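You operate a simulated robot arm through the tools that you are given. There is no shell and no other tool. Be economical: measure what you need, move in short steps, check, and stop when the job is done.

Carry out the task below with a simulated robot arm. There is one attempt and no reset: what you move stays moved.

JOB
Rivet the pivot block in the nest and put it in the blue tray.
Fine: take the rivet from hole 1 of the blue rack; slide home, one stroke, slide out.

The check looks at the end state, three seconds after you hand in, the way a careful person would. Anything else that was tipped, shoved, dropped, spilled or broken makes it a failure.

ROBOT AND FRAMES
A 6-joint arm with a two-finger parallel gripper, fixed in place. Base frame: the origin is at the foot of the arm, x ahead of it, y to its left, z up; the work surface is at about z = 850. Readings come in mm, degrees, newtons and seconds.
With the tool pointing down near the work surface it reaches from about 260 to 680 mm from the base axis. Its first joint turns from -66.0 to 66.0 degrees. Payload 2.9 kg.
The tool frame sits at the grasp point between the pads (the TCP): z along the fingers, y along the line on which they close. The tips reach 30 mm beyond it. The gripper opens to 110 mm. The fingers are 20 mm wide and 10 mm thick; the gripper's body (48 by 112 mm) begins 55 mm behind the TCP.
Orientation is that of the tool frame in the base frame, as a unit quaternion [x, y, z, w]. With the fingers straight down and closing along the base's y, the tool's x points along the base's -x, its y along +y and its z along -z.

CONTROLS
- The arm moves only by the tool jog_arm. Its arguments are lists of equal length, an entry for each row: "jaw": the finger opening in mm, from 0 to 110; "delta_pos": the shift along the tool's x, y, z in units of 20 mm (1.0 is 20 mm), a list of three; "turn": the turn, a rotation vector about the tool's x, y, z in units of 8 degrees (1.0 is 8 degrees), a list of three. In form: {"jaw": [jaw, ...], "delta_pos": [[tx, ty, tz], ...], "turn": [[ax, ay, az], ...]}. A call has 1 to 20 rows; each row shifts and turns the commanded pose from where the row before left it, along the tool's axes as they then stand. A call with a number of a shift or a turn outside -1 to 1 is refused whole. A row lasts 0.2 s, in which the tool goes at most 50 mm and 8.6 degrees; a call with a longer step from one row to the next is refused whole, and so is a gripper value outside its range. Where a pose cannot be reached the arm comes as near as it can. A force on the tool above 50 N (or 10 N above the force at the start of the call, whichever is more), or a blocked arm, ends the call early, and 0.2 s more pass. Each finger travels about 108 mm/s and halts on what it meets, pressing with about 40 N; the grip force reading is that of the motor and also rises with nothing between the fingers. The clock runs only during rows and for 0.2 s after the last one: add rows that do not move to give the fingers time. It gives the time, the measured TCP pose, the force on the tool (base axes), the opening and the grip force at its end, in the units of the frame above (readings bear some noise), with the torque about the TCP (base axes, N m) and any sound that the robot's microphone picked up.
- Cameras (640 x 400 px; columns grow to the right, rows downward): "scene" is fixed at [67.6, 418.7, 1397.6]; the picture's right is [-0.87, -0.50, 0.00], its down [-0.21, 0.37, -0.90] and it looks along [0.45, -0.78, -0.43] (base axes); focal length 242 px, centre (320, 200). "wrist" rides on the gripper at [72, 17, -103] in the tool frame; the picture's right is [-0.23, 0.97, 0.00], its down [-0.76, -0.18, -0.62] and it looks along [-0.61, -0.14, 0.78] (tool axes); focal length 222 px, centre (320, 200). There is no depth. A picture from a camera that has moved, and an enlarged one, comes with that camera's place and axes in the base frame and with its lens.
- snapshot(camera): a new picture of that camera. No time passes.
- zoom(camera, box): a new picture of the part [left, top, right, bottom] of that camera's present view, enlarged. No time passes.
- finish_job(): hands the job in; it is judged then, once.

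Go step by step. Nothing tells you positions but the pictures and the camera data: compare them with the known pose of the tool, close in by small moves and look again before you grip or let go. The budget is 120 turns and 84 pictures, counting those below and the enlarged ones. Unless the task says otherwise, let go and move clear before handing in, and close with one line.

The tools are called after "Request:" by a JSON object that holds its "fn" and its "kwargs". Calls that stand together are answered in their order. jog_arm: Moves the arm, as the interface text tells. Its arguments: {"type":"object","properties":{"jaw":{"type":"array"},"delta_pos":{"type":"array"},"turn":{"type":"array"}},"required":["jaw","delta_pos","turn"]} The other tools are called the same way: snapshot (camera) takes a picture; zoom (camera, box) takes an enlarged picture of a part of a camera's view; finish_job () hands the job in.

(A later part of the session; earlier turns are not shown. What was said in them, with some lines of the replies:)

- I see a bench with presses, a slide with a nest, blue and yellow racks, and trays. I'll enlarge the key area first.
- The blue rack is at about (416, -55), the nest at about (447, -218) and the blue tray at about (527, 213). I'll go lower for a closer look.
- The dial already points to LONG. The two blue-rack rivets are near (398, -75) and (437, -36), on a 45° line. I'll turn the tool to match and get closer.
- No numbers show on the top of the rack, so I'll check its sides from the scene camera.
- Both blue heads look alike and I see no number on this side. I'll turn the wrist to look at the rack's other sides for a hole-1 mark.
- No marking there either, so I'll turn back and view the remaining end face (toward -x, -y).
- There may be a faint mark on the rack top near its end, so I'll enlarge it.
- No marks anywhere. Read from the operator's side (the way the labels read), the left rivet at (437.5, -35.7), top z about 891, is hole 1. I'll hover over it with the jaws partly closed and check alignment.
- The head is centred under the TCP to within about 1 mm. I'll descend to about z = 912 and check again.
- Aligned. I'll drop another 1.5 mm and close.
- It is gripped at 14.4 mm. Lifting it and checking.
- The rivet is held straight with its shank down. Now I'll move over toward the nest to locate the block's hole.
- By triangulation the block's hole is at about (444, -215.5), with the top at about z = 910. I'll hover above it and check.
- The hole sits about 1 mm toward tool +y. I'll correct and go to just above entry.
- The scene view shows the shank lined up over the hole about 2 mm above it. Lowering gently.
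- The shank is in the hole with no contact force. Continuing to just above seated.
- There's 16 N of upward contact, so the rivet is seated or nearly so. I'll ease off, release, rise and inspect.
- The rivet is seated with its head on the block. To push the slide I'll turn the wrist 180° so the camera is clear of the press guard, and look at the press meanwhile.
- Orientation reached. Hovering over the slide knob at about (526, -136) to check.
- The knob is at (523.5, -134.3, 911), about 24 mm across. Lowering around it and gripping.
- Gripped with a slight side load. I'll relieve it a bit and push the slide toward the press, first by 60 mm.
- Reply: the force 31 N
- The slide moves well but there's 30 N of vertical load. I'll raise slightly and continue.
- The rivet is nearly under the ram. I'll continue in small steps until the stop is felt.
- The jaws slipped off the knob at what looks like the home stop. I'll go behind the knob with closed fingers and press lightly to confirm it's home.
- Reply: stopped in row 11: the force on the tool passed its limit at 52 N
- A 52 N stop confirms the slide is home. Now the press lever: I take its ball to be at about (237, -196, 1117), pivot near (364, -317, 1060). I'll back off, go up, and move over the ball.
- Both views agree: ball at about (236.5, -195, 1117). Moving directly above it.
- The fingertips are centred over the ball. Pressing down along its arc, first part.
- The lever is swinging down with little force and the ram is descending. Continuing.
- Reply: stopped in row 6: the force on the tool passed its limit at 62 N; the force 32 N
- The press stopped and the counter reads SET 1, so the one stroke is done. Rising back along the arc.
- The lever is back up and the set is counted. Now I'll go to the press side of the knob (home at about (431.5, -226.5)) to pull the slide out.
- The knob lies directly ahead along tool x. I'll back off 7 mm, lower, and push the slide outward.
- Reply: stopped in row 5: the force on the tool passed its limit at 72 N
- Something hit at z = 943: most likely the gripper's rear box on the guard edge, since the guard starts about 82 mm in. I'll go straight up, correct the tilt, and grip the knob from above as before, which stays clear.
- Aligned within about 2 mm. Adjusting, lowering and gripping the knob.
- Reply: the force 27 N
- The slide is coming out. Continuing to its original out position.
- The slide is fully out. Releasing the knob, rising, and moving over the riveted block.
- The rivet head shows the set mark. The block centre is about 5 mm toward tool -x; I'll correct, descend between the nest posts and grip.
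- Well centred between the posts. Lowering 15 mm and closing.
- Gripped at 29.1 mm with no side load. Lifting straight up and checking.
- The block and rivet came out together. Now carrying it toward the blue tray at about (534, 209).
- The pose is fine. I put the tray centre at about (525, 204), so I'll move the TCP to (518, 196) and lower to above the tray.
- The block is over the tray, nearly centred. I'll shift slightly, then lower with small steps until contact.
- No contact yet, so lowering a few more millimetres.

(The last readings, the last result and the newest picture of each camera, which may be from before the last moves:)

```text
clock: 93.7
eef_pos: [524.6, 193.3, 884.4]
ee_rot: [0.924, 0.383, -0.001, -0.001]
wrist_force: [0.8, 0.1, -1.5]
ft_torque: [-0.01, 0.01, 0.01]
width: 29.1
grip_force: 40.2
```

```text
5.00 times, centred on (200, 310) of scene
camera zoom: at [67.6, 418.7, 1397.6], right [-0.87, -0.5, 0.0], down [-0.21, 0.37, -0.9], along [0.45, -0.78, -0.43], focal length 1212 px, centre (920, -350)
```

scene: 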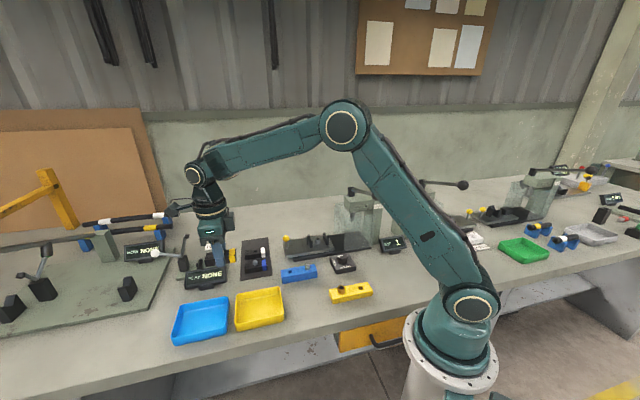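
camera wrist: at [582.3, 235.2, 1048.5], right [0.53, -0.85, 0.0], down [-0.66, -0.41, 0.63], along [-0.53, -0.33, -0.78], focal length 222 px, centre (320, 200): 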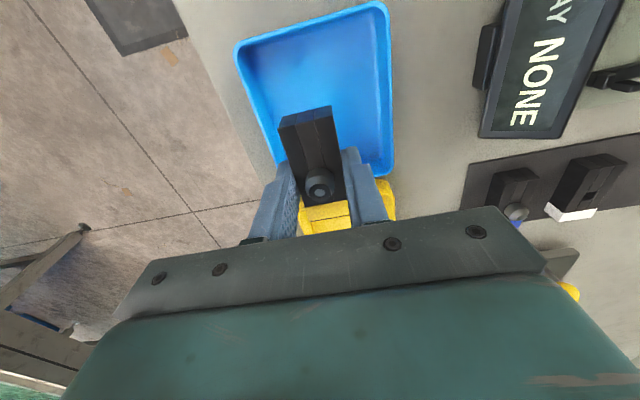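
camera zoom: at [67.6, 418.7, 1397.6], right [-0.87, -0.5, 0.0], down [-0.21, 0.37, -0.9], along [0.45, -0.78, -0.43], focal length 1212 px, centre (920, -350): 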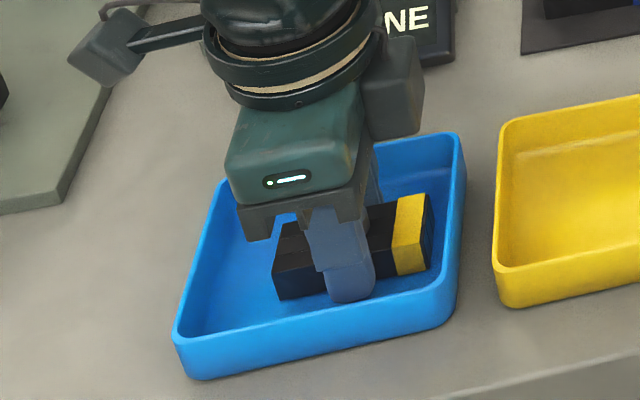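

Request:
{"fn": "jog_arm", "kwargs": {"jaw": [22, 22, 22], "delta_pos": [[0, 0, 0.04], [0, 0, 0.03], [0, 0, 0]], "turn": [[0, 0, 0], [0, 0, 0], [0, 0, 0]]}}

```text
clock: 94.5
eef_pos: [524.8, 194.4, 884.6]
ee_rot: [0.924, 0.383, -0.001, -0.001]
wrist_force: [-0.3, -1.0, 2.9]
ft_torque: [-0.19, 0.08, -0.01]
width: 29.1
grip_force: 39.9
```

Light contact with the tray floor. Opening slowly and rising clear.

Request:
{"fn": "jog_arm", "kwargs": {"jaw": [26, 30, 34, 40, 46, 46, 46, 46, 46, 46, 46, 46, 46], "delta_pos": [[0, 0, 0], [0, 0, 0], [0, 0, 0], [0, 0, 0], [0, 0, 0], [0, 0, -0.4], [0, 0, -0.8], [0, 0, -1], [0, 0, -1], [0, 0, -1], [0, 0, -1], [0, 0, -1], [0, 0, 0]], "turn": [[0, 0, 0], [0, 0, 0], [0, 0, 0], [0, 0, 0], [0, 0, 0], [0, 0, 0], [0, 0, 0], [0, 0, 0], [0, 0, 0], [0, 0, 0], [0, 0, 0], [0, 0, 0], [0, 0, 0]]}}

Request:
{"fn": "zoom", "kwargs": {"camera": "scene", "box": [150, 250, 270, 350]}}

Request:
{"fn": "zoom", "kwargs": {"camera": "scene", "box": [230, 170, 430, 310]}}

```text
clock: 97.3
eef_pos: [524.3, 195.1, 1008.2]
ee_rot: [0.924, 0.383, -0.001, 0.001]
wrist_force: [0.0, -0.2, -1.4]
ft_torque: [0.0, 0.03, 0.04]
width: 46.2
grip_force: 0.0
```

```text
4.00 times, centred on (210, 300) of scene
camera zoom: at [67.6, 418.7, 1397.6], right [-0.87, -0.5, 0.0], down [-0.21, 0.37, -0.9], along [0.45, -0.78, -0.43], focal length 970 px, centre (760, -200)
```

zoom: 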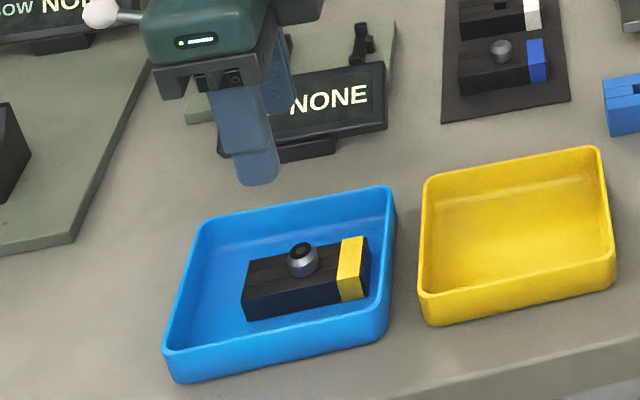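

```text
2.86 times, centred on (330, 240) of scene
camera zoom: at [67.6, 418.7, 1397.6], right [-0.87, -0.5, 0.0], down [-0.21, 0.37, -0.9], along [0.45, -0.78, -0.43], focal length 693 px, centre (291, 86)
```

zoom: 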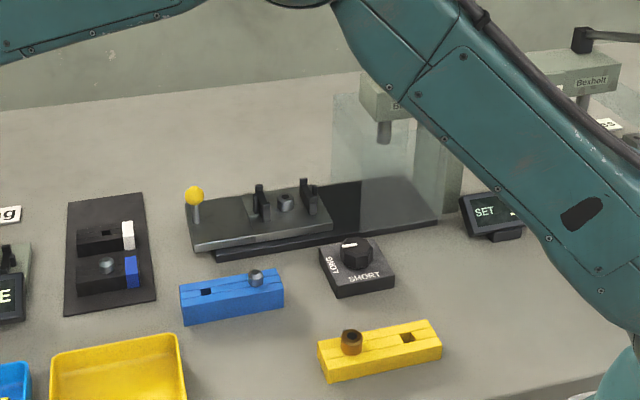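

The riveted block sits level in the blue tray, the slide is out, the lever is up, and the arm is clear. Handing in.

Request:
{"fn": "finish_job", "kwargs": {}}

```text
The job is handed in.
```

I riveted the pivot block with one press stroke (the counter reads SET 1), slid it back out and put it in the blue tray. The blue rack has no hole numbers, so I took the left rivet, seen from the operator's side, as hole 1. On the way to pull the slide out, the tool hit something near the press guard once at 72 N; nothing looked moved afterwards.
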